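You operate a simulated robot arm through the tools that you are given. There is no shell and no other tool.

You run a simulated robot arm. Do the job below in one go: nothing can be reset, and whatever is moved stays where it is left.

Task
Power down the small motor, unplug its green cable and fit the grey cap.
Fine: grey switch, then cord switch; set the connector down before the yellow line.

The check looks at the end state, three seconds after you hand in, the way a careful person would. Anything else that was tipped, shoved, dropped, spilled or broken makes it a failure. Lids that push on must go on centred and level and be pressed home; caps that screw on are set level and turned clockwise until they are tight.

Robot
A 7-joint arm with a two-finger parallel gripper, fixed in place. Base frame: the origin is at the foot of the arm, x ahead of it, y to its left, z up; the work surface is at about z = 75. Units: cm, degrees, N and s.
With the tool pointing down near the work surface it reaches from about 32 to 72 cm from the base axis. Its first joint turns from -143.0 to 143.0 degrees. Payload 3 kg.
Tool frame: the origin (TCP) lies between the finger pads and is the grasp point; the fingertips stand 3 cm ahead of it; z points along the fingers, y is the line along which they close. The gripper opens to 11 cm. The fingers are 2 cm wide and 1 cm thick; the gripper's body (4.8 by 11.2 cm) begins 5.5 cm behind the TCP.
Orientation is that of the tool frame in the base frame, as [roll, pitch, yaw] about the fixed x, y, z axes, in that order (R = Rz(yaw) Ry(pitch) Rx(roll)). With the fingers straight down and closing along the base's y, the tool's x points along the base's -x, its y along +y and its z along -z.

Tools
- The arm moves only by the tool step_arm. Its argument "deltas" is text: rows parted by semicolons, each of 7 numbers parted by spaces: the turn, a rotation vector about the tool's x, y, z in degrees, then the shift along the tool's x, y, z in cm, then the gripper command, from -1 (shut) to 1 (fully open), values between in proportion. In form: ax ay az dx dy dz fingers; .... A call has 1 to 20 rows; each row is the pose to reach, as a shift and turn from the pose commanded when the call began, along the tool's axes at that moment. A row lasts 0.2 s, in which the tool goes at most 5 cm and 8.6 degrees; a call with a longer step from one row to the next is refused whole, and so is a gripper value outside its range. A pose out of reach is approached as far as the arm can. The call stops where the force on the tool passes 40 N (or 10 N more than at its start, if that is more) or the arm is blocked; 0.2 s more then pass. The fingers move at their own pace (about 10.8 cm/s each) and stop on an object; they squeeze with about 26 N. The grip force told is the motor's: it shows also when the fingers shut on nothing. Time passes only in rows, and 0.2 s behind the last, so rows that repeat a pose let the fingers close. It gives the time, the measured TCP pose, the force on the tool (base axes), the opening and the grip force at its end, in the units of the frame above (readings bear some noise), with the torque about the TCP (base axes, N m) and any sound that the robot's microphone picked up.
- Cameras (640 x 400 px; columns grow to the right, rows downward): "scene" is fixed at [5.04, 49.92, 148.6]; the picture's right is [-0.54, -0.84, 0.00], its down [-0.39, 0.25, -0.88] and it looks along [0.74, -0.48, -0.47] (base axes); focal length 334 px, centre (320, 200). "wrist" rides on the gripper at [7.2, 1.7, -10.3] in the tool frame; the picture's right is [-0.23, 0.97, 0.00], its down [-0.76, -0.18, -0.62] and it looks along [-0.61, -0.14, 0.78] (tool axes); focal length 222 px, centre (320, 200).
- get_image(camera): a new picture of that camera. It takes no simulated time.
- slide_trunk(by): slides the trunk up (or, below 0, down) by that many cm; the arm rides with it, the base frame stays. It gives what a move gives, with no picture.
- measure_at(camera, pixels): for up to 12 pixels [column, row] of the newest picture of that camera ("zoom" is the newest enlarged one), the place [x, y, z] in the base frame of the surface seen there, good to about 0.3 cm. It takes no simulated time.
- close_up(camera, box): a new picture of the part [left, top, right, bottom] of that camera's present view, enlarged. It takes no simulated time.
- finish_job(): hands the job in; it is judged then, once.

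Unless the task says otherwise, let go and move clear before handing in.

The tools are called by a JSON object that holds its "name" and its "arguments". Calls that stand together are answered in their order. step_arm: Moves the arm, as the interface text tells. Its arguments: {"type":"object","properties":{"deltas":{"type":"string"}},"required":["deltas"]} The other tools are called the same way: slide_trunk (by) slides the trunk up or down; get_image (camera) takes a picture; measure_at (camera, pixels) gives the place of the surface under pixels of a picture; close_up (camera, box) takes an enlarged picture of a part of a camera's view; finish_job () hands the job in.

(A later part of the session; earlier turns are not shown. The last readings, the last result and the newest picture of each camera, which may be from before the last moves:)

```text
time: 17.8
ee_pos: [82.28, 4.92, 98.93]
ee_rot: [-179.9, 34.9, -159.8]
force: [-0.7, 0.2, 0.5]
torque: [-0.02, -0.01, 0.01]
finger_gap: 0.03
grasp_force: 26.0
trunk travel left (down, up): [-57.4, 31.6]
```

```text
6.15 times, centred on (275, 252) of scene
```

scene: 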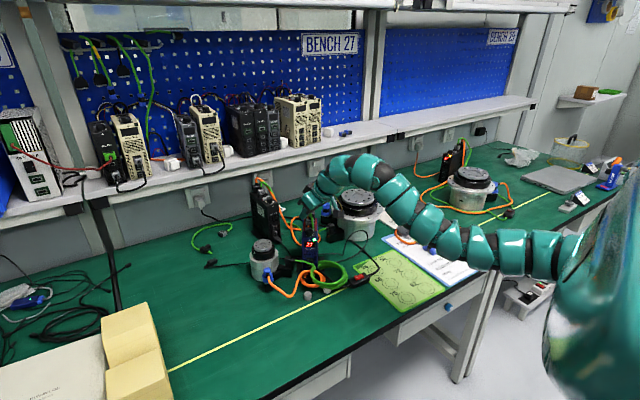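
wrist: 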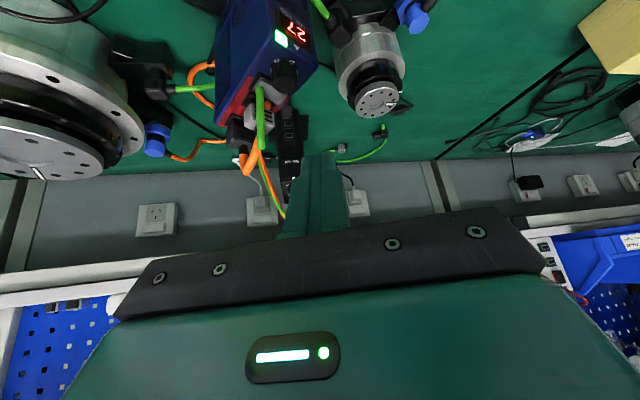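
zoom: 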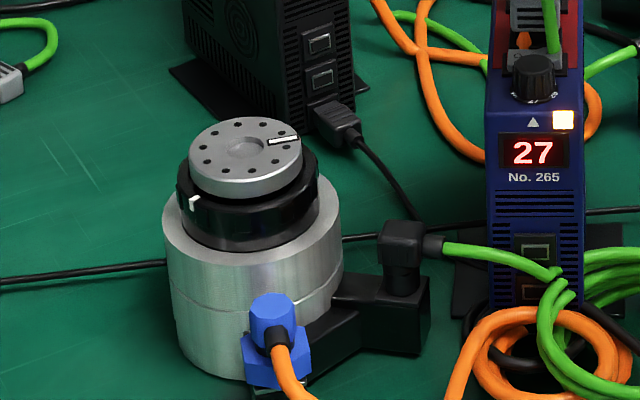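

The rocker's O end is down and the LED is amber, while the display is still lit from the mains. Next is the cord switch, so I'll retreat and hover above it near (65,−4,92).

{"name": "step_arm", "arguments": {"deltas": "0 3.4 0 3.3 -0.4 -0.9 -1; 0 6.7 0 6.6 -0.8 -1.8 -1; 0 10 0 9.9 -1.2 -2.7 -1; 0 13.4 0 13.2 -1.6 -3.6 -1; 0 16.7 0 16.5 -2 -4.5 -1; 0 20 0 19.77 -2.45 -5.42 -1; 0 20 0 19.77 -2.45 -5.42 -1"}}

{"name": "get_image", "arguments": {"camera": "wrist"}}

{"name": "get_image", "arguments": {"camera": "scene"}}

```text
time: 19.4
ee_pos: [67.08, -3.16, 87.3]
ee_rot: [-179.7, 15.3, -160.0]
force: [0.3, 0.0, -0.4]
torque: [0.0, -0.03, 0.0]
finger_gap: 0.01
grasp_force: 26.3
out of reach, approached as far as the arm can: row 4, 5, 6, 7
trunk travel left (down, up): [-57.4, 31.6]
```

```text
taken
```

wrist: 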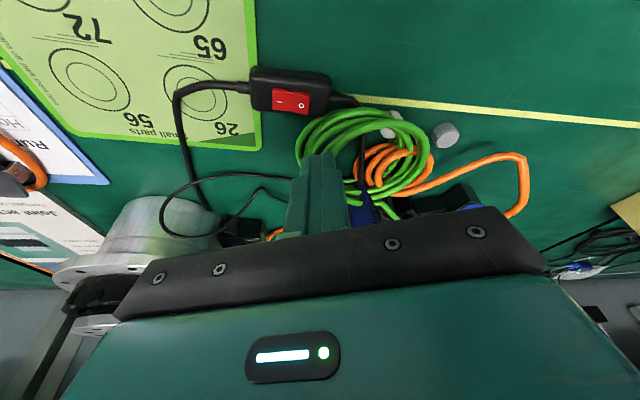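

```text
taken
```

scene: 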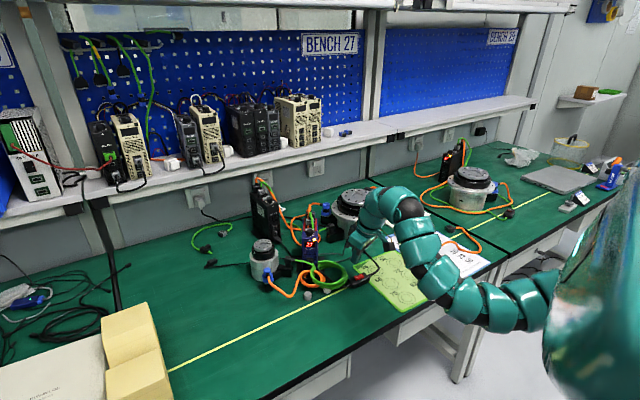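

It stopped short at (67.1,−3.2,87.3), which suits the cord switch. I'll check the elbow's clearance over the bench edge and measure the red switch.

{"name": "measure_at", "arguments": {"camera": "scene", "pixels": [[400, 210], [420, 245], [440, 285], [465, 300], [500, 310], [535, 305], [430, 310], [355, 240]]}}

{"name": "close_up", "arguments": {"camera": "wrist", "box": [240, 50, 360, 130]}}

{"name": "measure_at", "arguments": {"camera": "zoom", "pixels": [[325, 218], [205, 205], [225, 150], [370, 170], [345, 235], [295, 165], [110, 215], [400, 130], [130, 120], [340, 190]]}}

{"name": "close_up", "arguments": {"camera": "scene", "box": [335, 255, 395, 305]}}

```text
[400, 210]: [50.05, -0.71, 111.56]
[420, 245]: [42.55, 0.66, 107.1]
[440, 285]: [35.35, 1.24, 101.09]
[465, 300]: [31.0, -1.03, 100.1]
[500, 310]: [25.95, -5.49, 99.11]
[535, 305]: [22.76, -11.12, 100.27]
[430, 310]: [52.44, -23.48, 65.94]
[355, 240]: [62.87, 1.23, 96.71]
```

```text
5.00 times, centred on (300, 90) of wrist
```

zoom: 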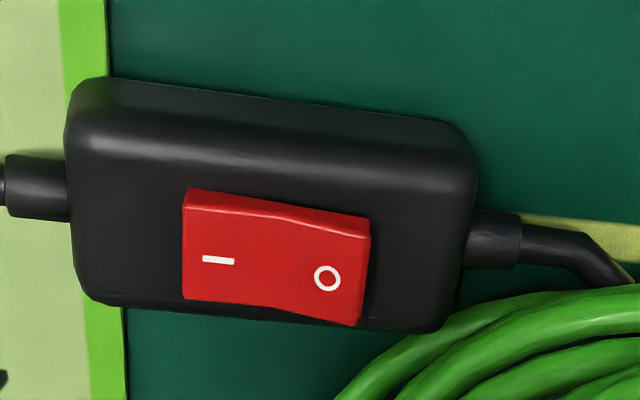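

```text
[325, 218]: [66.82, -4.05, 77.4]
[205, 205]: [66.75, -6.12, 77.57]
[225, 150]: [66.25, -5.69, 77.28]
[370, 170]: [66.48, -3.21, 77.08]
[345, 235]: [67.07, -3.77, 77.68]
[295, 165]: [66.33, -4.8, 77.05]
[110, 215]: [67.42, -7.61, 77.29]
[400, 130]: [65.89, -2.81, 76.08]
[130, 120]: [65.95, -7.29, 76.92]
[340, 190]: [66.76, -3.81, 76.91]
```

```text
8.00 times, centred on (365, 280) of scene
```

zoom: 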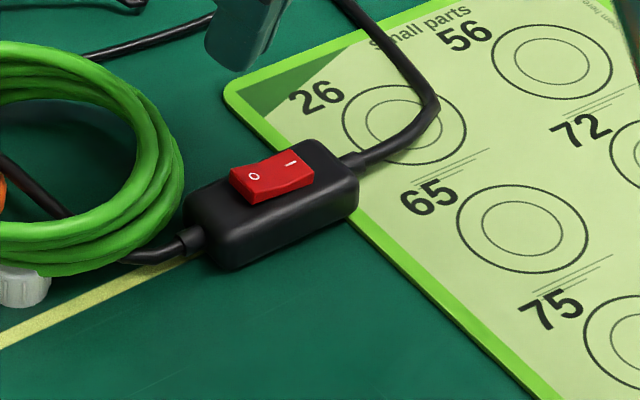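

I'll measure the red rocker's marks directly in a fresh close-up.

{"name": "close_up", "arguments": {"camera": "wrist", "box": [240, 50, 360, 130]}}

{"name": "measure_at", "arguments": {"camera": "zoom", "pixels": [[326, 278], [355, 310], [362, 250], [218, 259], [190, 290], [270, 265], [270, 220], [450, 250], [440, 310], [100, 260], [510, 240], [400, 280]]}}

```text
5.00 times, centred on (300, 90) of wrist
```

zoom: 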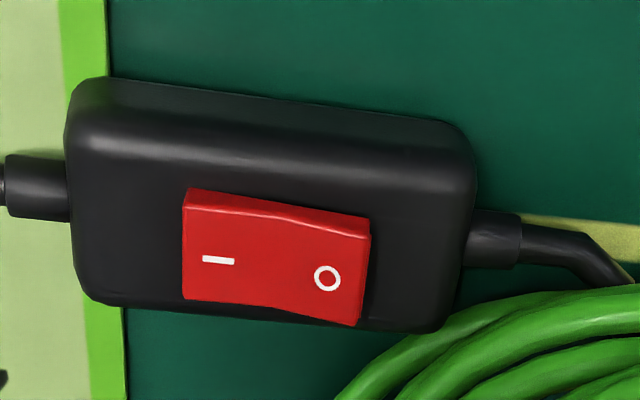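

```text
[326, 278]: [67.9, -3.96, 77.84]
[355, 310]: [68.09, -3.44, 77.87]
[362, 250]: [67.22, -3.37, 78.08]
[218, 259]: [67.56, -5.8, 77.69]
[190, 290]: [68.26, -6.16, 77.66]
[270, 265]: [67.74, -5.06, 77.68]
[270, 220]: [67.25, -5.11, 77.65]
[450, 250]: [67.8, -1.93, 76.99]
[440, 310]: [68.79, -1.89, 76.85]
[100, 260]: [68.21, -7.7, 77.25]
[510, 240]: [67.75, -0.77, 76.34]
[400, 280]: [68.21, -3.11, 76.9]
```

The O end's edge is at y≈−3.4 and z≈78, with the pivot near y≈−4.85. I'll check how close the green coil comes to the planned press point.

{"name": "measure_at", "arguments": {"camera": "zoom", "pixels": [[420, 340], [450, 325], [480, 312], [530, 297], [580, 292], [380, 375], [350, 390]]}}

{"name": "get_image", "arguments": {"camera": "wrist"}}

{"name": "measure_at", "arguments": {"camera": "wrist", "pixels": [[300, 130], [310, 120], [330, 115], [350, 110], [375, 108], [400, 125], [425, 150], [390, 124], [385, 115], [445, 134], [443, 148], [345, 140]]}}

```text
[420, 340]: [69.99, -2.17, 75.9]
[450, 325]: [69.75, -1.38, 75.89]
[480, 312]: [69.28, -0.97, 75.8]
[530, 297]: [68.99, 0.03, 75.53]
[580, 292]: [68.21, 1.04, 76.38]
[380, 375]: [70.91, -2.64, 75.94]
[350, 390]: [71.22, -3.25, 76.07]
```

```text
taken
```

wrist: 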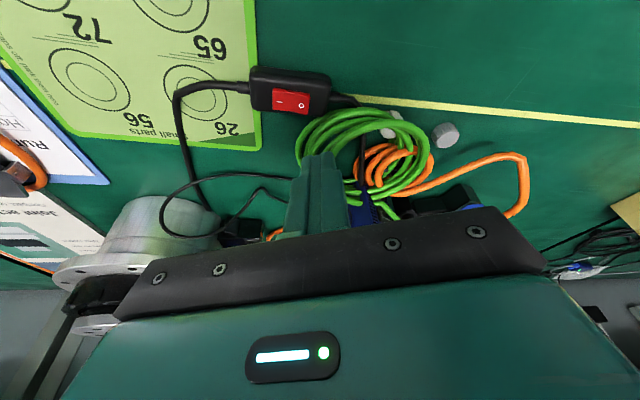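

```text
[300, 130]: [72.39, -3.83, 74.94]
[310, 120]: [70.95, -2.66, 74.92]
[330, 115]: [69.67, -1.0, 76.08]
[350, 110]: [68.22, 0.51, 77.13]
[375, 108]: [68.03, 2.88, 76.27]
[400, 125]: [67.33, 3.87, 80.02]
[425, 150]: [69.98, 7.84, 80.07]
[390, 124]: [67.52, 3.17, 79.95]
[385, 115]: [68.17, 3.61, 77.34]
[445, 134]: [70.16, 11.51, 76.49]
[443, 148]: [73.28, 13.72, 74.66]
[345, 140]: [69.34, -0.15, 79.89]
```

The coil's nearest strands are at (69.3,−1), more than a centimetre from the press footprint. I'll descend to hover about 1 cm above the O end.

{"name": "step_arm", "arguments": {"deltas": "0 0 0 0.83 -0.27 2.47 -1; 0 0 0 1.66 -0.53 4.94 -1; 0 0 0 1.66 -0.53 4.94 -1"}}

{"name": "close_up", "arguments": {"camera": "scene", "box": [325, 245, 395, 305]}}

{"name": "close_up", "arguments": {"camera": "wrist", "box": [220, 60, 400, 200]}}

```text
time: 20.2
ee_pos: [66.79, -3.57, 81.99]
ee_rot: [-180.0, 15.0, -159.9]
force: [-0.5, -0.6, 0.9]
torque: [0.03, -0.02, -0.04]
finger_gap: 0.0
grasp_force: 25.7
trunk travel left (down, up): [-57.4, 31.6]
```

```text
6.67 times, centred on (360, 275) of scene
```

zoom: 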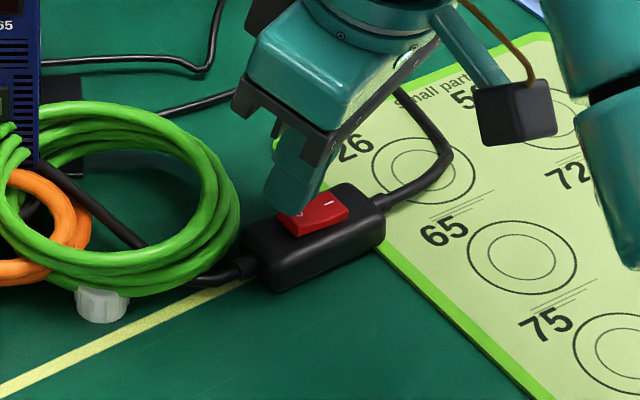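

```text
2.86 times, centred on (310, 130) of wrist
```

zoom: 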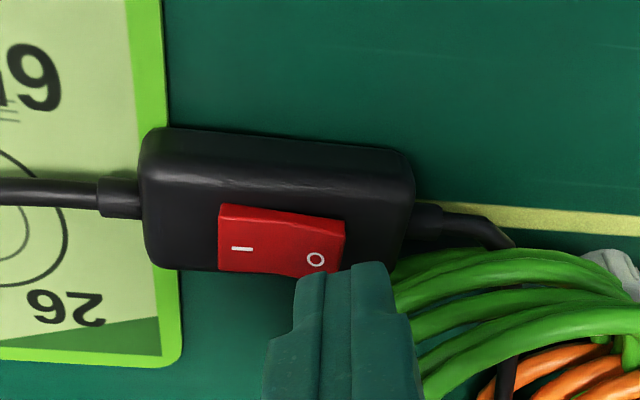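

The finger seam at (328,272) lines up with the O mark. I'll press straight down in small steps, with the force limit as a guard.

{"name": "step_arm", "arguments": {"deltas": "0 0 0 0.2 -0.15 0.6 -1; 0 0 0 0.3 -0.19 0.95 -1; 0 0 0 0.38 -0.19 1.22 -1; 0 0 0 0.45 -0.19 1.45 -1; 0 0 0 0.52 -0.19 1.7 -1; 0 0 0 0.58 -0.19 1.9 -1; 0 0 0 0.58 -0.19 1.9 -1"}}

{"name": "close_up", "arguments": {"camera": "scene", "box": [325, 245, 395, 305]}}

{"name": "close_up", "arguments": {"camera": "scene", "box": [270, 210, 340, 270]}}

```text
time: 21.5
ee_pos: [66.84, -3.84, 80.77]
ee_rot: [-179.8, 15.8, -159.9]
force: [-10.3, 2.3, 22.9]
torque: [-0.13, 0.32, -0.02]
finger_gap: 0.0
grasp_force: 25.6
trunk travel left (down, up): [-57.4, 31.6]
stopped in row 6: the force on the tool passed its limit at 44 N (the readings are from after the stop); the commanded pose is now the measured one
```

```text
6.67 times, centred on (360, 275) of scene
```

zoom: 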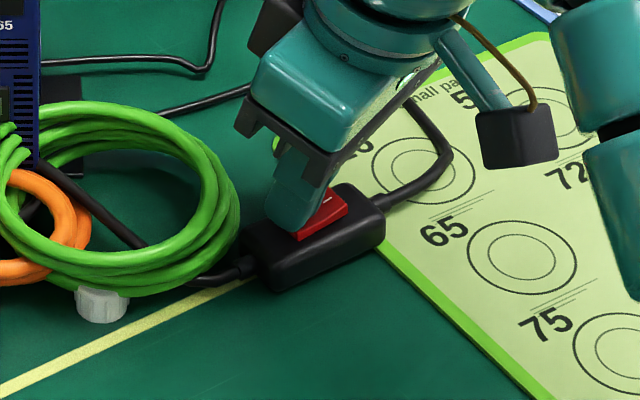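

```text
6.67 times, centred on (305, 240) of scene
```

zoom: 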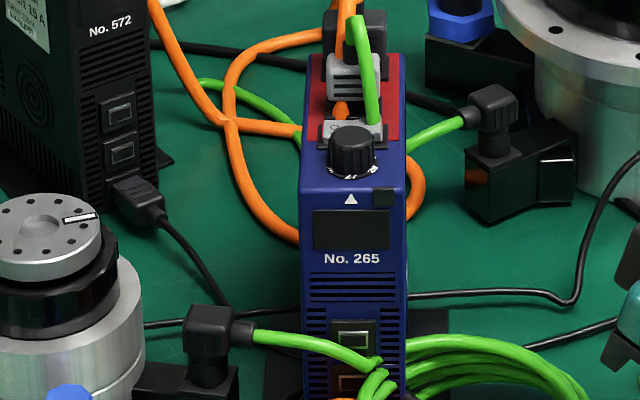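

The display and LED went dark, so the cord switch is off. I'll lift straight off and check the red rocker.

{"name": "step_arm", "arguments": {"deltas": "0 0 0 -0.52 0 -1.93 -1; 0 0 0 -1.04 0 -3.86 -1; 0 0 0 -1.4 0 -5.3 -1; 0 0 0 -1.4 0 -5.3 -1"}}

{"name": "close_up", "arguments": {"camera": "scene", "box": [325, 245, 395, 305]}}

{"name": "close_up", "arguments": {"camera": "scene", "box": [250, 235, 310, 285]}}

{"name": "get_image", "arguments": {"camera": "wrist"}}

```text
time: 22.5
ee_pos: [66.99, -3.83, 86.03]
ee_rot: [-179.9, 15.4, -160.0]
force: [0.4, -0.9, -0.2]
torque: [-0.01, 0.0, 0.05]
finger_gap: 0.01
grasp_force: 25.5
trunk travel left (down, up): [-57.4, 31.6]
```

```text
6.67 times, centred on (360, 275) of scene
```

zoom: 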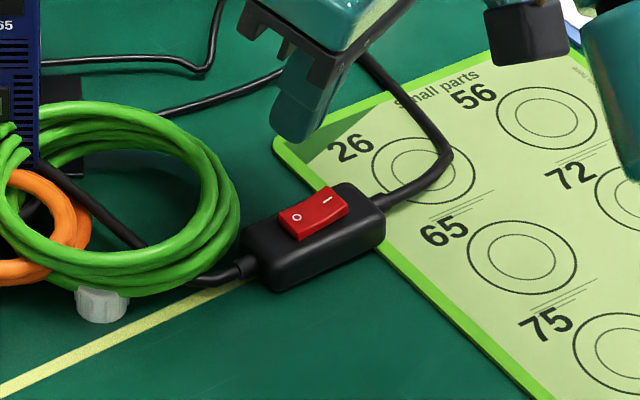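

```text
8.00 times, centred on (280, 260) of scene
```

zoom: 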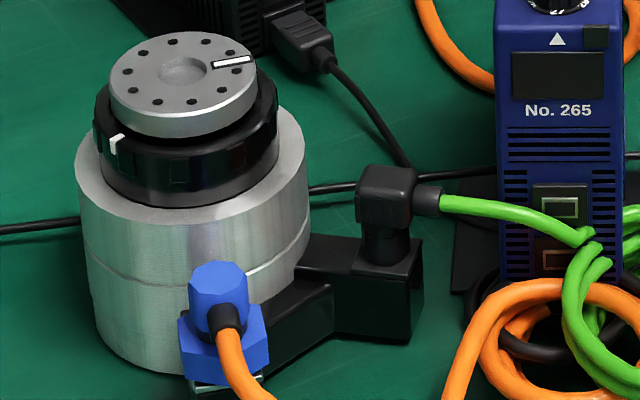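

```text
taken
```

wrist: 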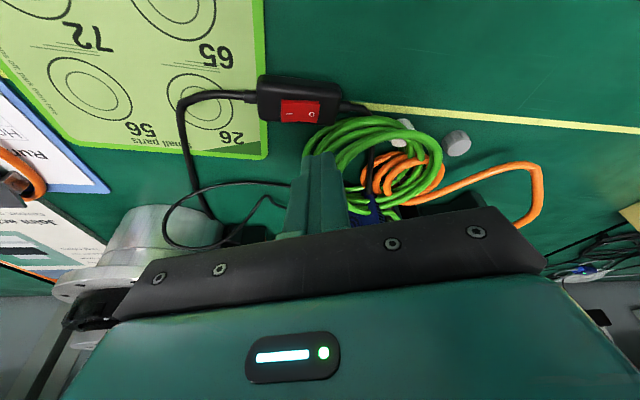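

The red rocker now shows O pressed and the motor's mark has stopped, so power is off. I'll measure the green connector's geometry on the motor socket.

{"name": "measure_at", "arguments": {"camera": "zoom", "pixels": [[385, 175], [365, 185], [405, 180], [385, 210], [362, 215], [430, 200], [385, 250], [365, 250], [407, 255], [350, 275], [410, 285], [385, 320]]}}

{"name": "measure_at", "arguments": {"camera": "scene", "pixels": [[261, 248], [276, 251], [250, 248], [277, 262], [270, 271]]}}

```text
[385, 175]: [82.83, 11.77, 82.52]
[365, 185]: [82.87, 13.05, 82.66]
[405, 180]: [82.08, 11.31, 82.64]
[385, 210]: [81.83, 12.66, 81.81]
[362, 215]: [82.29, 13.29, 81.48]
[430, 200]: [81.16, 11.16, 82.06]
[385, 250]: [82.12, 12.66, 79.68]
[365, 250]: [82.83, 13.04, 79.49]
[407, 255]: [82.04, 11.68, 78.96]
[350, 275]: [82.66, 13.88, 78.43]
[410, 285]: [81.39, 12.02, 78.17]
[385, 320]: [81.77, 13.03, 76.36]
```

```text
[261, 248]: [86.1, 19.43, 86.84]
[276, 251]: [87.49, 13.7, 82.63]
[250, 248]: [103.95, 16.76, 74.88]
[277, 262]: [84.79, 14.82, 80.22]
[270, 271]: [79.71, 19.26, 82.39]
```

The connector's body is about 2 cm square at roughly (82.3,12.2), z 80.5–82.6, with its cable leaving toward azimuth −123°. I need a better view and more reach, so I'll go up and outward to about (72,12,101) with yaw −135.

{"name": "step_arm", "arguments": {"deltas": "-1.3 0 -4.8 -2.7 2.6 -2.36 -1; -2.6 0 -9.6 -5.5 5.25 -4.7 -1; -4 0 -14.5 -8.2 7.9 -7.1 -1; -5.3 0 -19.3 -11 10.5 -9.4 -1; -6.6 0 -24.1 -13.73 13.14 -11.78 -1; -6.6 0 -24.1 -13.73 13.14 -11.78 -1"}}

{"name": "get_image", "arguments": {"camera": "wrist"}}

```text
time: 23.9
ee_pos: [71.98, 12.21, 101.15]
ee_rot: [-179.9, 15.3, -135.0]
force: [0.5, -0.4, 0.1]
torque: [-0.02, 0.01, 0.0]
finger_gap: 0.01
grasp_force: 26.4
out of reach, approached as far as the arm can: row 1, 2, 3
trunk travel left (down, up): [-57.4, 31.6]
```

```text
taken
```

wrist: 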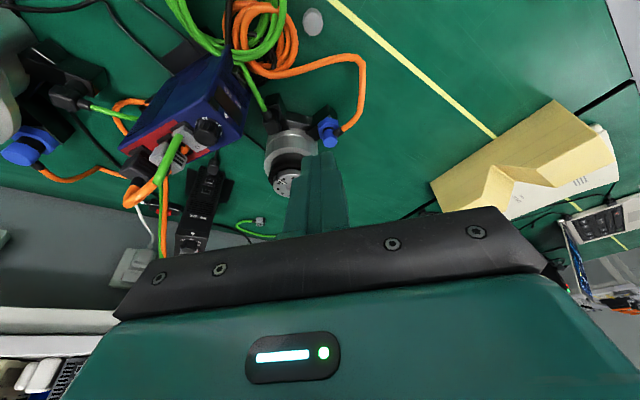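

The pose was reached and the motor with its green connector shows near (275,110). I'll zoom in on the connector and measure it.

{"name": "close_up", "arguments": {"camera": "wrist", "box": [240, 80, 350, 160]}}

{"name": "close_up", "arguments": {"camera": "wrist", "box": [255, 85, 305, 125]}}

{"name": "measure_at", "arguments": {"camera": "zoom", "pixels": [[150, 235], [225, 225], [270, 280], [200, 300], [210, 260], [130, 170], [300, 200], [150, 100], [250, 140], [200, 120], [180, 200], [300, 300]]}}

```text
5.00 times, centred on (295, 120) of wrist
```

zoom: 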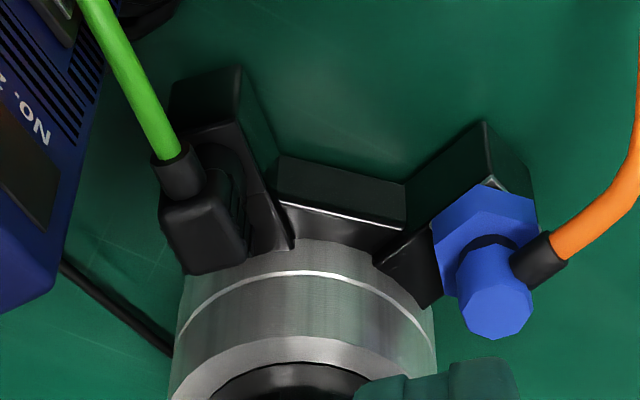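

```text
10.00 times, centred on (280, 105) of wrist
```

zoom: 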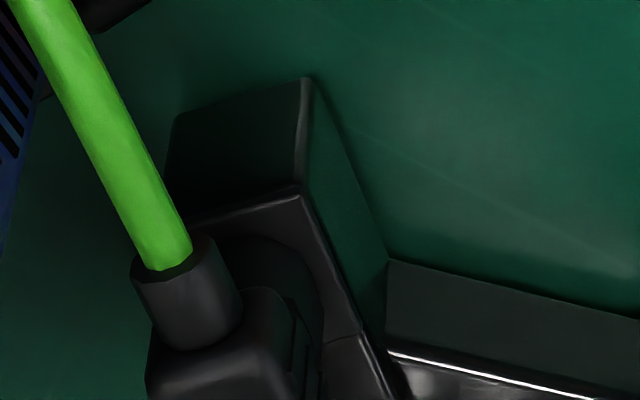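

```text
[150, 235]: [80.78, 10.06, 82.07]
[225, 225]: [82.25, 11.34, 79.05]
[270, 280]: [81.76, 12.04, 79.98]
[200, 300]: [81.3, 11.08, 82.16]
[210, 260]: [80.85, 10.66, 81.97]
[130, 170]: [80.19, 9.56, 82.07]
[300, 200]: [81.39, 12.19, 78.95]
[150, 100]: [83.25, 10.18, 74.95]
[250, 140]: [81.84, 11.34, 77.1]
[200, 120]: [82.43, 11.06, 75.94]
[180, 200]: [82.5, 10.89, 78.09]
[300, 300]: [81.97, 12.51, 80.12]
```

I'll measure the connector body's corners more finely from the 5× view.

{"name": "close_up", "arguments": {"camera": "wrist", "box": [255, 100, 315, 140]}}

{"name": "measure_at", "arguments": {"camera": "zoom", "pixels": [[140, 210], [215, 200], [160, 290], [230, 280], [190, 240], [120, 250], [250, 150], [265, 230], [250, 270], [330, 270], [150, 120], [205, 160]]}}

```text
10.00 times, centred on (285, 120) of wrist
```

zoom: 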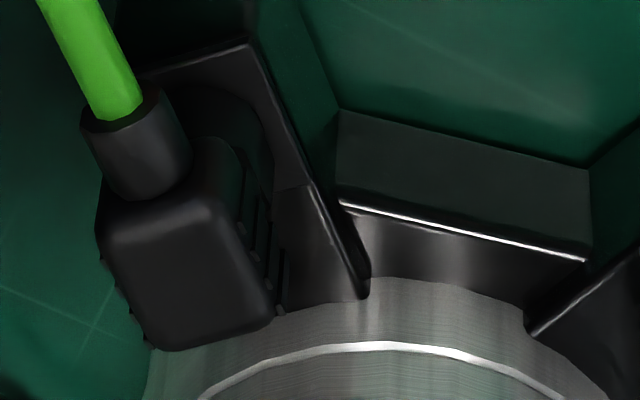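

```text
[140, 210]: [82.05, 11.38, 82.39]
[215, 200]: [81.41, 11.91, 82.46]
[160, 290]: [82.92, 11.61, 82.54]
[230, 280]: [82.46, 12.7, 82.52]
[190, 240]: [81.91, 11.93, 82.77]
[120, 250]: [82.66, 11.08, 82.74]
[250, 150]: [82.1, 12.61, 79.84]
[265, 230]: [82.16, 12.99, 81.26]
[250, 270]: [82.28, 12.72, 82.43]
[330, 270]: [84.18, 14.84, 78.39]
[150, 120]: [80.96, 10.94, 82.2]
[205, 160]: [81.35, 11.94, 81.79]
```

The body's top centre is about (82.3,12.1,82.6), with ribbed grip sides facing across the cable direction. I'll try a near-vertical hover above it at z=95 with yaw −122 to test reach.

{"name": "step_arm", "arguments": {"deltas": "-0.9 2.3 -4.2 -1.8 -2.45 2.56 -1; -1.8 4.7 -8.5 -3.6 -4.9 5.1 -1; -2.66 7 -12.75 -5.37 -7.35 7.69 -1; -2.66 7 -12.75 -5.37 -7.35 7.69 -1"}}

{"name": "get_image", "arguments": {"camera": "scene"}}

```text
time: 24.9
ee_pos: [77.92, 9.93, 95.37]
ee_rot: [180.0, 8.4, -122.0]
force: [-0.2, -0.2, 0.4]
torque: [0.04, 0.03, 0.02]
finger_gap: 0.0
grasp_force: 26.2
out of reach, approached as far as the arm can: row 2, 3, 4
trunk travel left (down, up): [-57.4, 31.6]
```

```text
taken
```

scene: 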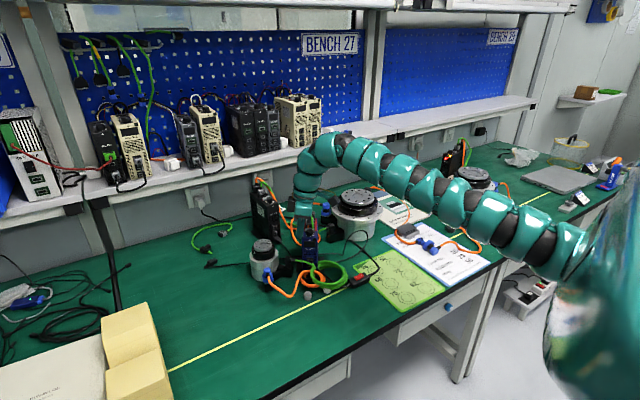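

Yaw and tilt held, but the radius topped out near 78.5 cm. I'll measure the arm's line to find the shoulder height and choose the trunk position that gives the most reach.

{"name": "measure_at", "arguments": {"camera": "scene", "pixels": [[570, 255], [530, 235], [495, 215], [455, 195], [425, 187], [395, 170], [370, 158], [345, 145], [325, 150], [308, 175], [590, 250]]}}

```text
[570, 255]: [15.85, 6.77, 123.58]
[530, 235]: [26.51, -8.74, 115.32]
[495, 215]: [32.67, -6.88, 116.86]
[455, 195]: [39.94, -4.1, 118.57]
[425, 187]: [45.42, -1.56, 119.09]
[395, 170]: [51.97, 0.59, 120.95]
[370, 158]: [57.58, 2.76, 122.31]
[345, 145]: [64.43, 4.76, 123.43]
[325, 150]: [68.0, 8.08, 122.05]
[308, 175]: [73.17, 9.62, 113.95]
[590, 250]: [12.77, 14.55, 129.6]
```

The arm is nearly straight, with its shoulder near z≈108, so a vertical grasp at radius 83 needs about 15° of outward lean. I'll open the fingers to about 4 cm, add roll 11.6° so the lean is radial, and hover over the connector at z≈89.

{"name": "step_arm", "arguments": {"deltas": "3.9 -0.4 -0.3 -1.2 -0.7 0.5 -0.27; 7.8 -0.8 -0.6 -2.4 -1.4 1.0 -0.27; 11.6 -1.2 -1 -3.61 -2.13 1.54 -0.27; 11.6 -1.2 -1 -3.2 -2.13 4.1 -0.27; 11.6 -1.2 -1 -2.86 -2.13 6.66 -0.27; 11.6 -1.2 -1 -2.86 -2.13 6.66 -0.27"}}

{"name": "close_up", "arguments": {"camera": "scene", "box": [240, 180, 350, 280]}}

{"name": "get_image", "arguments": {"camera": "wrist"}}

```text
time: 26.3
ee_pos: [80.35, 11.53, 89.0]
ee_rot: [-168.2, 9.4, -120.9]
force: [-0.7, -0.4, 0.9]
torque: [0.03, 0.06, 0.0]
finger_gap: 4.01
grasp_force: 0.0
out of reach, approached as far as the arm can: row 1, 2, 3, 4, 5, 6
trunk travel left (down, up): [-57.4, 31.6]
```

```text
4.00 times, centred on (295, 230) of scene
```

zoom: 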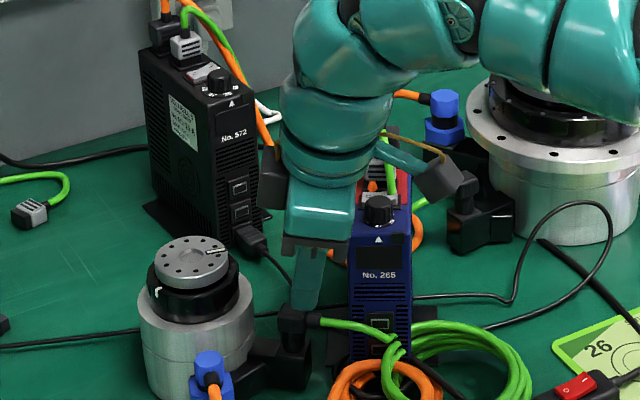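

```text
taken
```

wrist: 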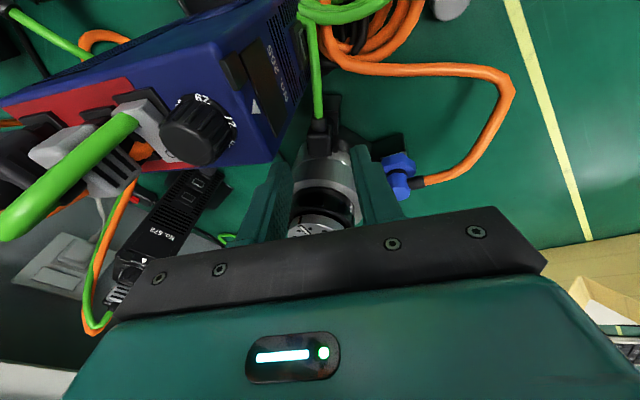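

It reached (80.35,11.5,89), about 1.4 cm short, with the orientation as asked. I'll measure the arm's present line to see if another trunk height would give more reach.

{"name": "get_image", "arguments": {"camera": "scene"}}

{"name": "measure_at", "arguments": {"camera": "scene", "pixels": [[570, 270], [535, 255], [500, 235], [460, 215], [430, 200], [400, 190], [375, 178], [345, 172], [327, 185], [318, 205], [316, 232], [325, 175]]}}

```text
taken
```

scene: 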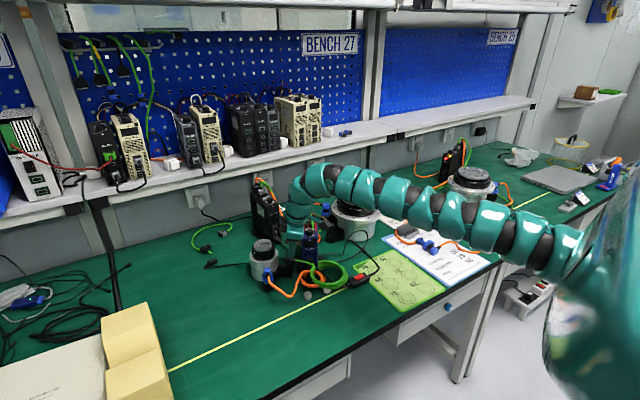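

```text
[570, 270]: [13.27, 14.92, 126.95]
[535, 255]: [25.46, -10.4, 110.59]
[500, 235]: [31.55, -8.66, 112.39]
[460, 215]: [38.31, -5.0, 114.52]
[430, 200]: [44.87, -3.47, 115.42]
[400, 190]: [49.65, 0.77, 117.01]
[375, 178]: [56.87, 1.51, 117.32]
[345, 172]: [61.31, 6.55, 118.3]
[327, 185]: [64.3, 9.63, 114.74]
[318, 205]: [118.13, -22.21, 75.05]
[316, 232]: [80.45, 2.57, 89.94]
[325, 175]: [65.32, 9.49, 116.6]
```

From the geometry, the shoulder sits well above the wrist (about z 129), so lowering the trunk some 20 cm should gain about 3 cm of reach. I'll first lift the hand up and back to (75,11,104) so the slide is safe.

{"name": "step_arm", "arguments": {"deltas": "0 0 0 -0.6 -0.75 -3.6 -0.27; 0 0 0 -1.2 -1.5 -7.2 -0.27; 0 0 0 -0.5 -0.2 -10.1 -0.27; 0 0 0 0.1 0.5 -13 -0.27; 0 0 0 0.69 1.16 -15.88 -0.27; 0 0 0 0.69 1.16 -15.88 -0.27"}}

{"name": "slide_trunk", "arguments": {"by": -10}}

```text
time: 27.7
ee_pos: [74.69, 11.11, 104.18]
ee_rot: [-168.1, 9.3, -120.9]
force: [-0.8, -0.3, 0.1]
torque: [0.03, -0.03, 0.0]
finger_gap: 4.05
grasp_force: 0.1
trunk travel left (down, up): [-57.4, 31.6]
```

```text
time: 29.0
ee_pos: [74.78, 11.23, 94.25]
ee_rot: [-167.9, 9.4, -120.8]
force: [-0.6, -0.6, -0.3]
torque: [0.03, 0.0, -0.01]
finger_gap: 4.0
grasp_force: 0.0
trunk travel left (down, up): [-47.4, 41.6]
```

The trunk is down 10 cm. I'll raise the hand again by 10 cm, then slide down once more.

{"name": "step_arm", "arguments": {"deltas": "0 0 0 -0.65 -0.8 -3.86 -0.27; 0 0 0 -1.3 -1.6 -7.73 -0.27; 0 0 0 -1.63 -2 -9.66 -0.27; 0 0 0 -1.63 -2 -9.66 -0.27"}}

```text
time: 30.0
ee_pos: [74.66, 11.15, 104.2]
ee_rot: [-168.1, 9.3, -120.8]
force: [0.2, 0.3, 0.6]
torque: [-0.01, -0.04, -0.06]
finger_gap: 4.03
grasp_force: 0.1
trunk travel left (down, up): [-47.4, 41.6]
```

That was reached cleanly. Before sliding again I'll check the elbow's height above the bench edge.

{"name": "get_image", "arguments": {"camera": "scene"}}

{"name": "measure_at", "arguments": {"camera": "scene", "pixels": [[540, 260], [500, 250], [460, 235], [430, 215], [400, 190], [370, 160]]}}

```text
taken
```

scene: 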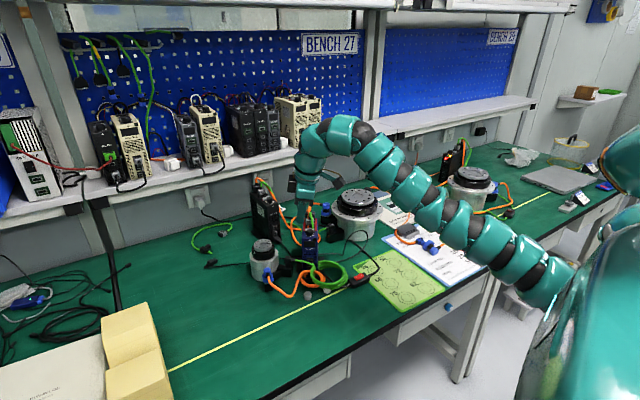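

```text
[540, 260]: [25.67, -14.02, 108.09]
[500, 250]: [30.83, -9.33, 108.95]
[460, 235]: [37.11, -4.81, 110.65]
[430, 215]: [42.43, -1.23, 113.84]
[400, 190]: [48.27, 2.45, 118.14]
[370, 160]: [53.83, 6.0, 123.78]
```

The elbow is near z≈108 over open floor in front of the bench, so another 10 cm down is safe.

{"name": "slide_trunk", "arguments": {"by": -10}}

```text
time: 31.3
ee_pos: [74.69, 11.09, 94.21]
ee_rot: [-168.0, 9.4, -120.8]
force: [-0.8, 0.8, 0.9]
torque: [0.01, -0.01, -0.01]
finger_gap: 4.04
grasp_force: 0.0
trunk travel left (down, up): [-37.4, 51.6]
```

Now I'll ease the lean to about 10.5° (jaws within 8° of vertical) and hover over the connector with the fingers 4 cm open.

{"name": "step_arm", "arguments": {"deltas": "-1.3 0.9 0 -1.26 -1.53 1.98 -0.27; -2.6 1.8 0 -2.5 -3.05 3.97 -0.27; -3.9 2.7 0 -3.77 -4.58 5.95 -0.27; -3.9 2.7 0 -3.77 -4.58 5.95 -0.27"}}

{"name": "close_up", "arguments": {"camera": "scene", "box": [250, 210, 340, 280]}}

{"name": "close_up", "arguments": {"camera": "wrist", "box": [220, 60, 420, 220]}}

```text
time: 32.3
ee_pos: [76.51, 10.49, 89.18]
ee_rot: [-171.0, 7.4, -121.2]
force: [0.5, 0.1, 0.7]
torque: [-0.01, -0.02, 0.04]
finger_gap: 4.02
grasp_force: 0.1
out of reach, approached as far as the arm can: row 1, 2, 3, 4
trunk travel left (down, up): [-37.4, 51.6]
```

```text
5.71 times, centred on (295, 245) of scene
```

zoom: 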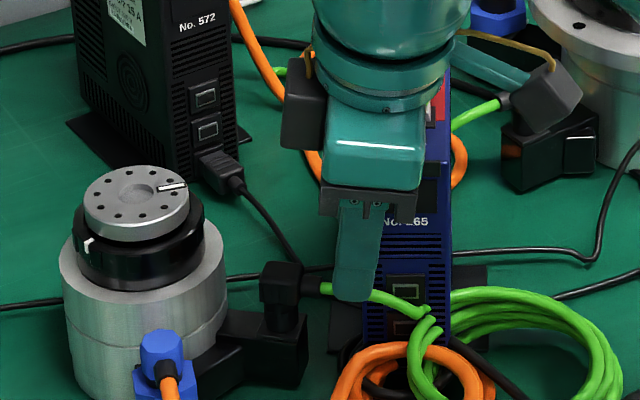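

```text
2.50 times, centred on (320, 140) of wrist
```

zoom: 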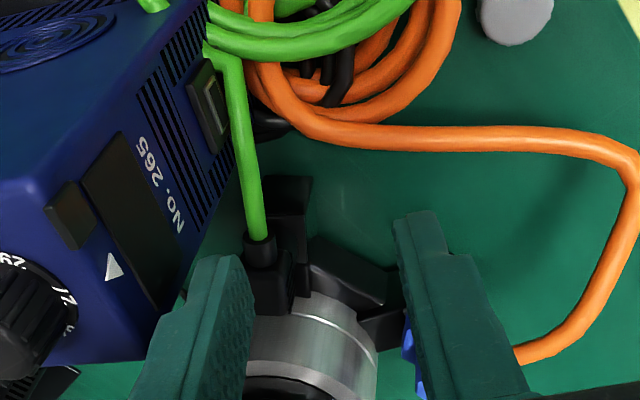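

Reach got worse, so the shoulder is in fact near z≈102–108 for the best result, and the trunk should be about 14 cm higher. The tool is clear, so I'll slide the trunk up.

{"name": "slide_trunk", "arguments": {"by": 14}}

{"name": "get_image", "arguments": {"camera": "wrist"}}

```text
time: 34.0
ee_pos: [76.5, 10.53, 103.14]
ee_rot: [-170.9, 7.4, -121.2]
force: [-0.1, 0.3, 0.6]
torque: [0.03, 0.0, 0.0]
finger_gap: 3.99
grasp_force: 0.0
trunk travel left (down, up): [-51.4, 37.6]
```

```text
taken
```

wrist: 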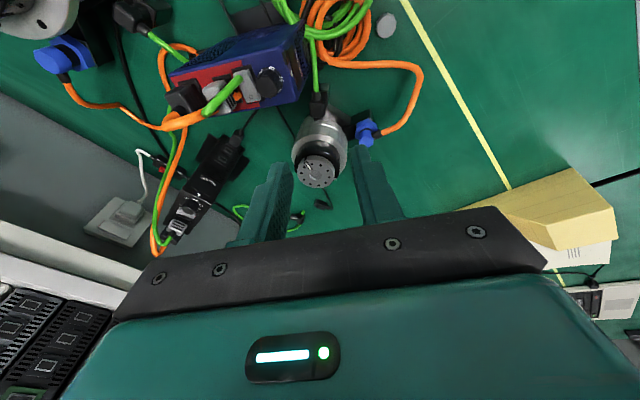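

I'll take fresh close-ups from here to refine the connector's centre and the drive's nearest corner.

{"name": "close_up", "arguments": {"camera": "wrist", "box": [270, 70, 350, 130]}}

{"name": "measure_at", "arguments": {"camera": "zoom", "pixels": [[290, 195], [310, 230], [330, 200], [270, 235], [300, 215], [340, 260], [290, 140], [100, 130], [190, 60], [320, 180], [280, 180], [350, 220]]}}

{"name": "close_up", "arguments": {"camera": "wrist", "box": [180, 30, 340, 130]}}

```text
6.67 times, centred on (310, 100) of wrist
```

zoom: 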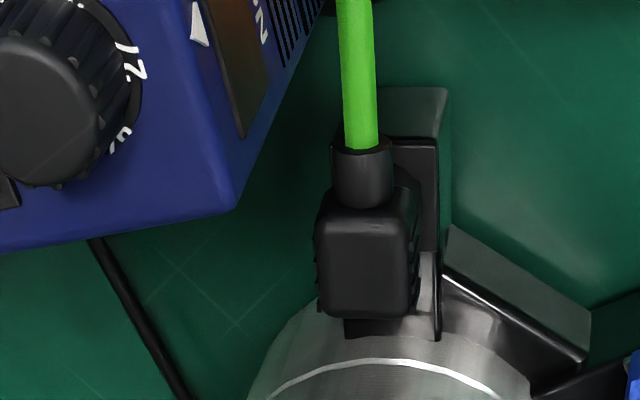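

```text
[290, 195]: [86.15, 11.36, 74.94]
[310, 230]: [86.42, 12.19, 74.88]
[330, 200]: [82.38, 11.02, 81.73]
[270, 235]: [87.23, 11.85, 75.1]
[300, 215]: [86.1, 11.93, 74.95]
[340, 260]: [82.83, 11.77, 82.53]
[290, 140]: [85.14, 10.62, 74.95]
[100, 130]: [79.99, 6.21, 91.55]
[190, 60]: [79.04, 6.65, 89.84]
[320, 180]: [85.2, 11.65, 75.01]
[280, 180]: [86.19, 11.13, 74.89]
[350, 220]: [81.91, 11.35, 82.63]
```

```text
4.00 times, centred on (260, 80) of wrist
```

zoom: 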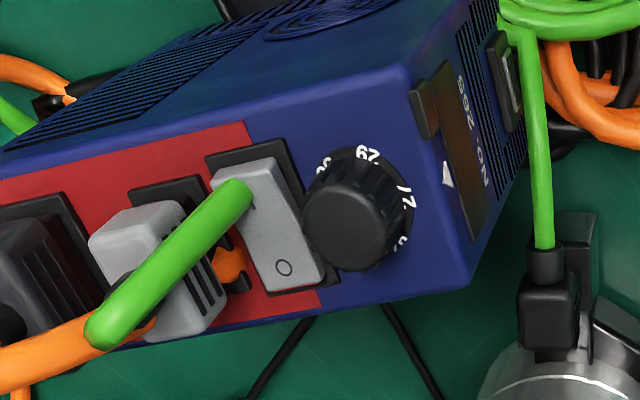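

From this view the connector is 1.8 × 2.2 cm, centred at (82.4,12.3), its cable leaving toward azimuth −134°, and the drive's near edge runs from (80.0,8.55) toward (84,5.9). I'll go to a hover above it at z=90 with a small radial lean and see how far the arm gets at this trunk height.

{"name": "step_arm", "arguments": {"deltas": "0.9 -0.2 1.7 -0.5 -0.32 3.46 -0.27; 1.8 -0.45 3.35 -1 -0.64 6.9 -0.27; 2.7 -0.7 5 -1.5 -0.96 10.4 -0.27; 3.6 -0.9 6.7 -2.03 -1.28 13.85 -0.27; 3.6 -0.9 6.7 -2.03 -1.28 13.85 -0.27; 3.6 -0.9 6.7 -2.03 -1.28 13.85 -0.27"}}

{"name": "close_up", "arguments": {"camera": "scene", "box": [250, 210, 340, 280]}}

{"name": "close_up", "arguments": {"camera": "wrist", "box": [220, 60, 420, 220]}}

```text
time: 35.4
ee_pos: [80.44, 11.33, 90.17]
ee_rot: [-168.3, 9.7, -127.6]
force: [1.0, 0.3, -0.1]
torque: [0.0, -0.01, -0.02]
finger_gap: 4.01
grasp_force: 0.0
out of reach, approached as far as the arm can: row 3, 4, 5, 6
trunk travel left (down, up): [-51.4, 37.6]
```

```text
5.71 times, centred on (295, 245) of scene
```

zoom: 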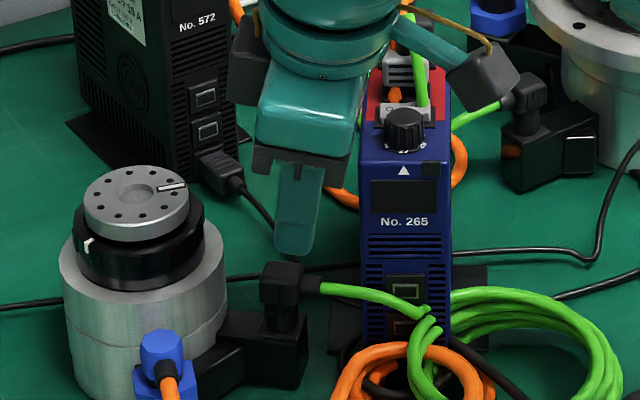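

```text
2.50 times, centred on (320, 140) of wrist
```

zoom: 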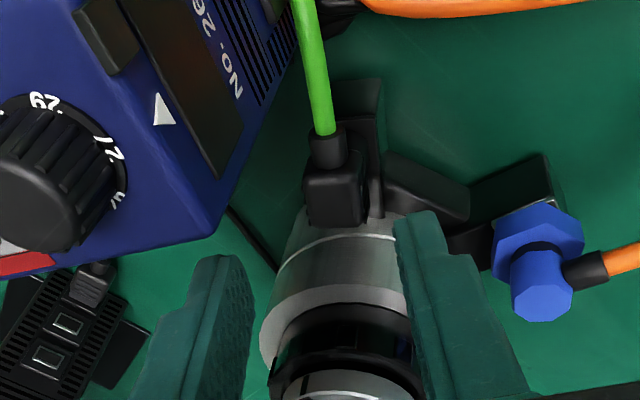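

The arm topped out 1 cm short here and leaning further would bring the palm against the drive's edge. The round boot at (81.2,11.0,81.7) is a better grip, so I'll roll the tool about 18° more and back off to line up on it from the robot's left side, clear of the drive.

{"name": "step_arm", "arguments": {"deltas": "6.1 1.5 0.5 0.3 1.3 -0.15 -0.455; 12.1 3 1 0.6 2.6 -0.3 -0.455; 18.2 4.45 1.55 0.9 3.86 -0.44 -0.455; 18.2 4.45 1.55 0.9 3.86 -0.44 -0.455"}}

{"name": "close_up", "arguments": {"camera": "scene", "box": [250, 210, 340, 280]}}

{"name": "get_image", "arguments": {"camera": "wrist"}}

```text
time: 36.4
ee_pos: [76.85, 12.95, 89.61]
ee_rot: [-150.5, 5.8, -130.8]
force: [0.0, 0.3, -0.5]
torque: [-0.01, -0.04, 0.02]
finger_gap: 2.98
grasp_force: 0.1
trunk travel left (down, up): [-51.4, 37.6]
```

```text
5.71 times, centred on (295, 245) of scene
```

zoom: 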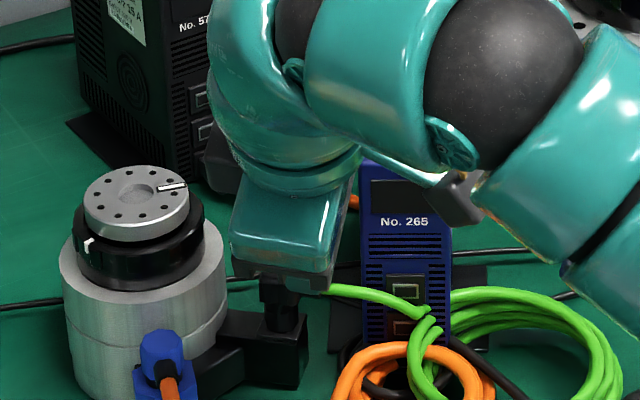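

```text
taken
```

wrist: 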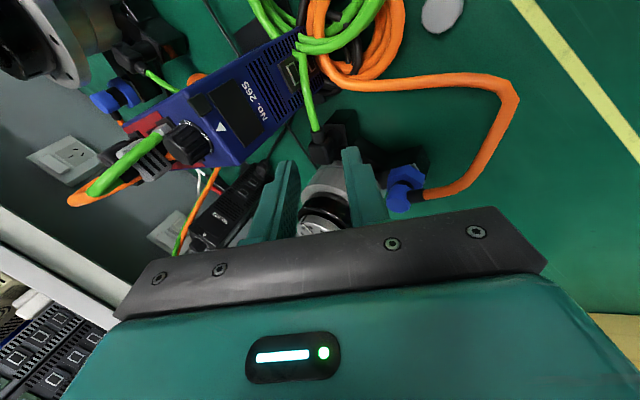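

The pose was reached exactly. A point 9.2 cm ahead of the TCP should appear at pixel (320,129), so I'll check where the boot sits relative to that.

{"name": "close_up", "arguments": {"camera": "wrist", "box": [280, 90, 360, 150]}}

{"name": "measure_at", "arguments": {"camera": "zoom", "pixels": [[270, 200], [275, 215], [285, 225], [300, 250], [330, 290], [260, 180], [290, 200], [255, 215], [320, 240], [280, 260]]}}

```text
6.67 times, centred on (320, 120) of wrist
```

zoom: 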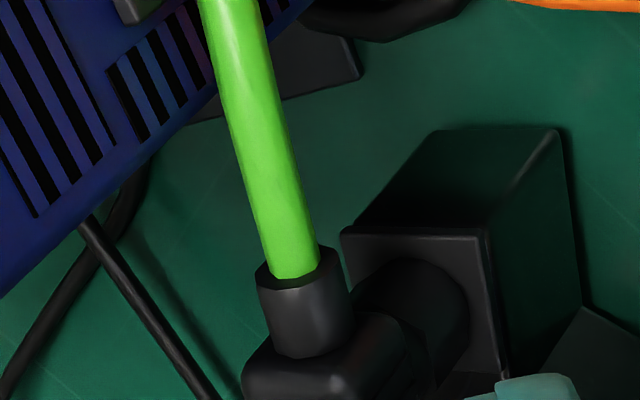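

```text
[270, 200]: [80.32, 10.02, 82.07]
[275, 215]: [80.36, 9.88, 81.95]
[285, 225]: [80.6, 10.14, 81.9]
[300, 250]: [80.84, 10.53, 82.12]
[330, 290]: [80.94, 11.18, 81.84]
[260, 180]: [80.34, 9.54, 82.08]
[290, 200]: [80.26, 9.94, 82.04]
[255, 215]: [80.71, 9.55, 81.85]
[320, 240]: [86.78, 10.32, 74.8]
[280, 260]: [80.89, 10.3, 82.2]
```

The boot lies at about (317,133), some 0.3 cm off the approach line toward −y of the tool. I'll correct that and advance 4 cm, then check again.

{"name": "step_arm", "arguments": {"deltas": "0 0 0 -0.05 -0.15 2 -0.455; 0 0 0 -0.1 -0.32 4 -0.455; 0 0 0 -0.1 -0.32 4 -0.455"}}

{"name": "close_up", "arguments": {"camera": "wrist", "box": [260, 100, 380, 200]}}

{"name": "close_up", "arguments": {"camera": "scene", "box": [250, 210, 340, 280]}}

```text
time: 37.2
ee_pos: [78.82, 11.85, 86.18]
ee_rot: [-150.5, 5.8, -130.7]
force: [-0.1, 0.0, 0.5]
torque: [0.03, 0.03, 0.04]
finger_gap: 2.97
grasp_force: 0.0
trunk travel left (down, up): [-51.4, 37.6]
```

```text
4.00 times, centred on (320, 150) of wrist
```

zoom: 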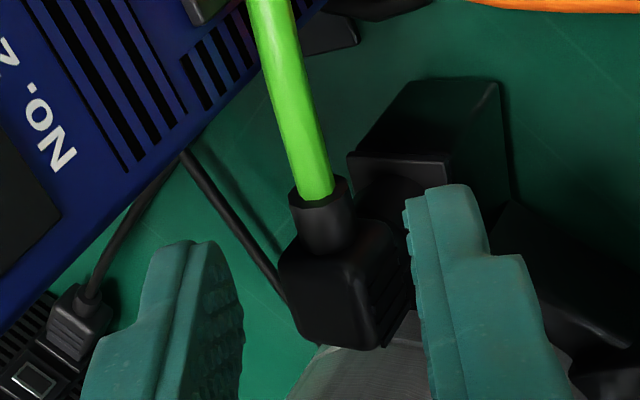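

```text
5.71 times, centred on (295, 245) of scene
```

zoom: 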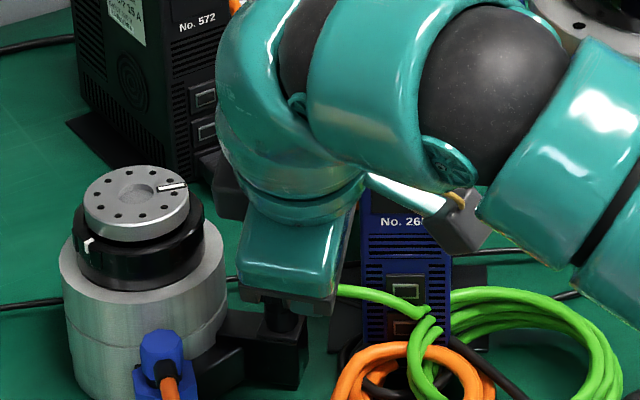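

The fingers straddle the boot, with the jaw midpoint at x≈322 in the zoom matching the boot. I'll advance the last 3 cm.

{"name": "step_arm", "arguments": {"deltas": "0 0 0 -0.03 0 1.5 -0.455; 0 0 0 -0.05 0 3 -0.455; 0 0 0 -0.05 0 3 -0.455"}}

{"name": "close_up", "arguments": {"camera": "wrist", "box": [260, 100, 380, 200]}}

{"name": "close_up", "arguments": {"camera": "scene", "box": [260, 230, 330, 280]}}

```text
time: 38.0
ee_pos: [80.05, 11.17, 83.63]
ee_rot: [-150.6, 5.8, -130.7]
force: [0.3, -0.9, -0.4]
torque: [0.02, 0.02, 0.0]
finger_gap: 2.98
grasp_force: 0.2
trunk travel left (down, up): [-51.4, 37.6]
```

```text
4.00 times, centred on (320, 150) of wrist
```

zoom: 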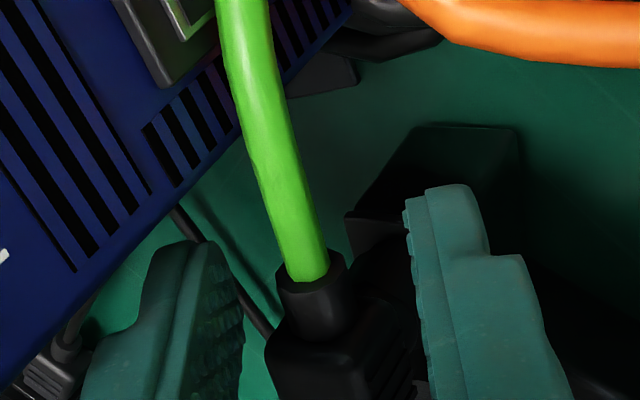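

```text
8.00 times, centred on (295, 255) of scene
```

zoom: 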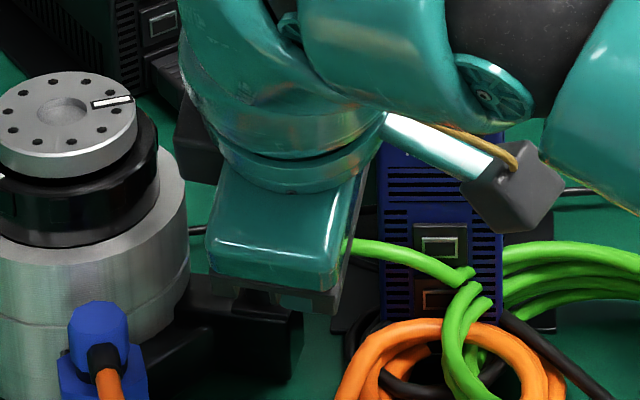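

The boot sits centred between the jaws at about (312,285) in the zoom, with the body just behind the finger edge. I'll close the gripper on it.

{"name": "step_arm", "arguments": {"deltas": "0 0 0 0 0 0 -1; 0 0 0 0 0 0 -1; 0 0 0 0 0 0 -1"}}

{"name": "close_up", "arguments": {"camera": "wrist", "box": [260, 100, 380, 200]}}

```text
time: 38.8
ee_pos: [80.17, 11.2, 83.69]
ee_rot: [-150.6, 6.0, -130.8]
force: [4.3, -1.8, 4.2]
torque: [0.06, -0.03, -0.14]
finger_gap: 2.51
grasp_force: 26.0
trunk travel left (down, up): [-51.4, 37.6]
```

```text
4.00 times, centred on (320, 150) of wrist
```

zoom: 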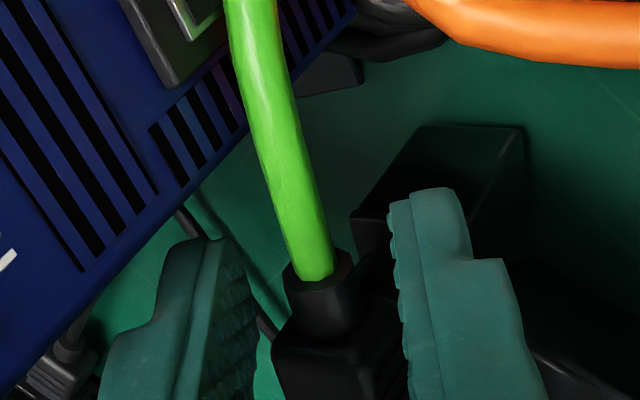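

The fingers stopped at 2.5 cm, so their inner edges are catching the body's corners and not the 1.1 cm boot. I'll reopen, shift 0.45 cm outward along the cable, and close again.

{"name": "step_arm", "arguments": {"deltas": "0 0 0 0 0 0 -0.455; 0 0 0 0 0 0 -0.455; 0 0 0 0.45 0 0 -0.455; 0 0 0 0.45 0 0 -0.455; 0 0 0 0.45 0 0 -1; 0 0 0 0.45 0 0 -1; 0 0 0 0.45 0 0 -1"}}

{"name": "close_up", "arguments": {"camera": "wrist", "box": [260, 100, 380, 200]}}

```text
time: 40.4
ee_pos: [79.77, 10.86, 83.51]
ee_rot: [-150.5, 5.9, -130.7]
force: [-0.3, -0.4, -0.4]
torque: [0.01, 0.02, 0.01]
finger_gap: 0.0
grasp_force: 26.2
trunk travel left (down, up): [-51.4, 37.6]
```

```text
4.00 times, centred on (320, 150) of wrist
```

zoom: 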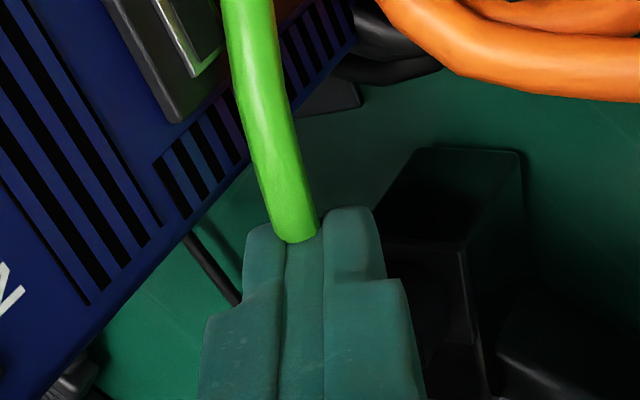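

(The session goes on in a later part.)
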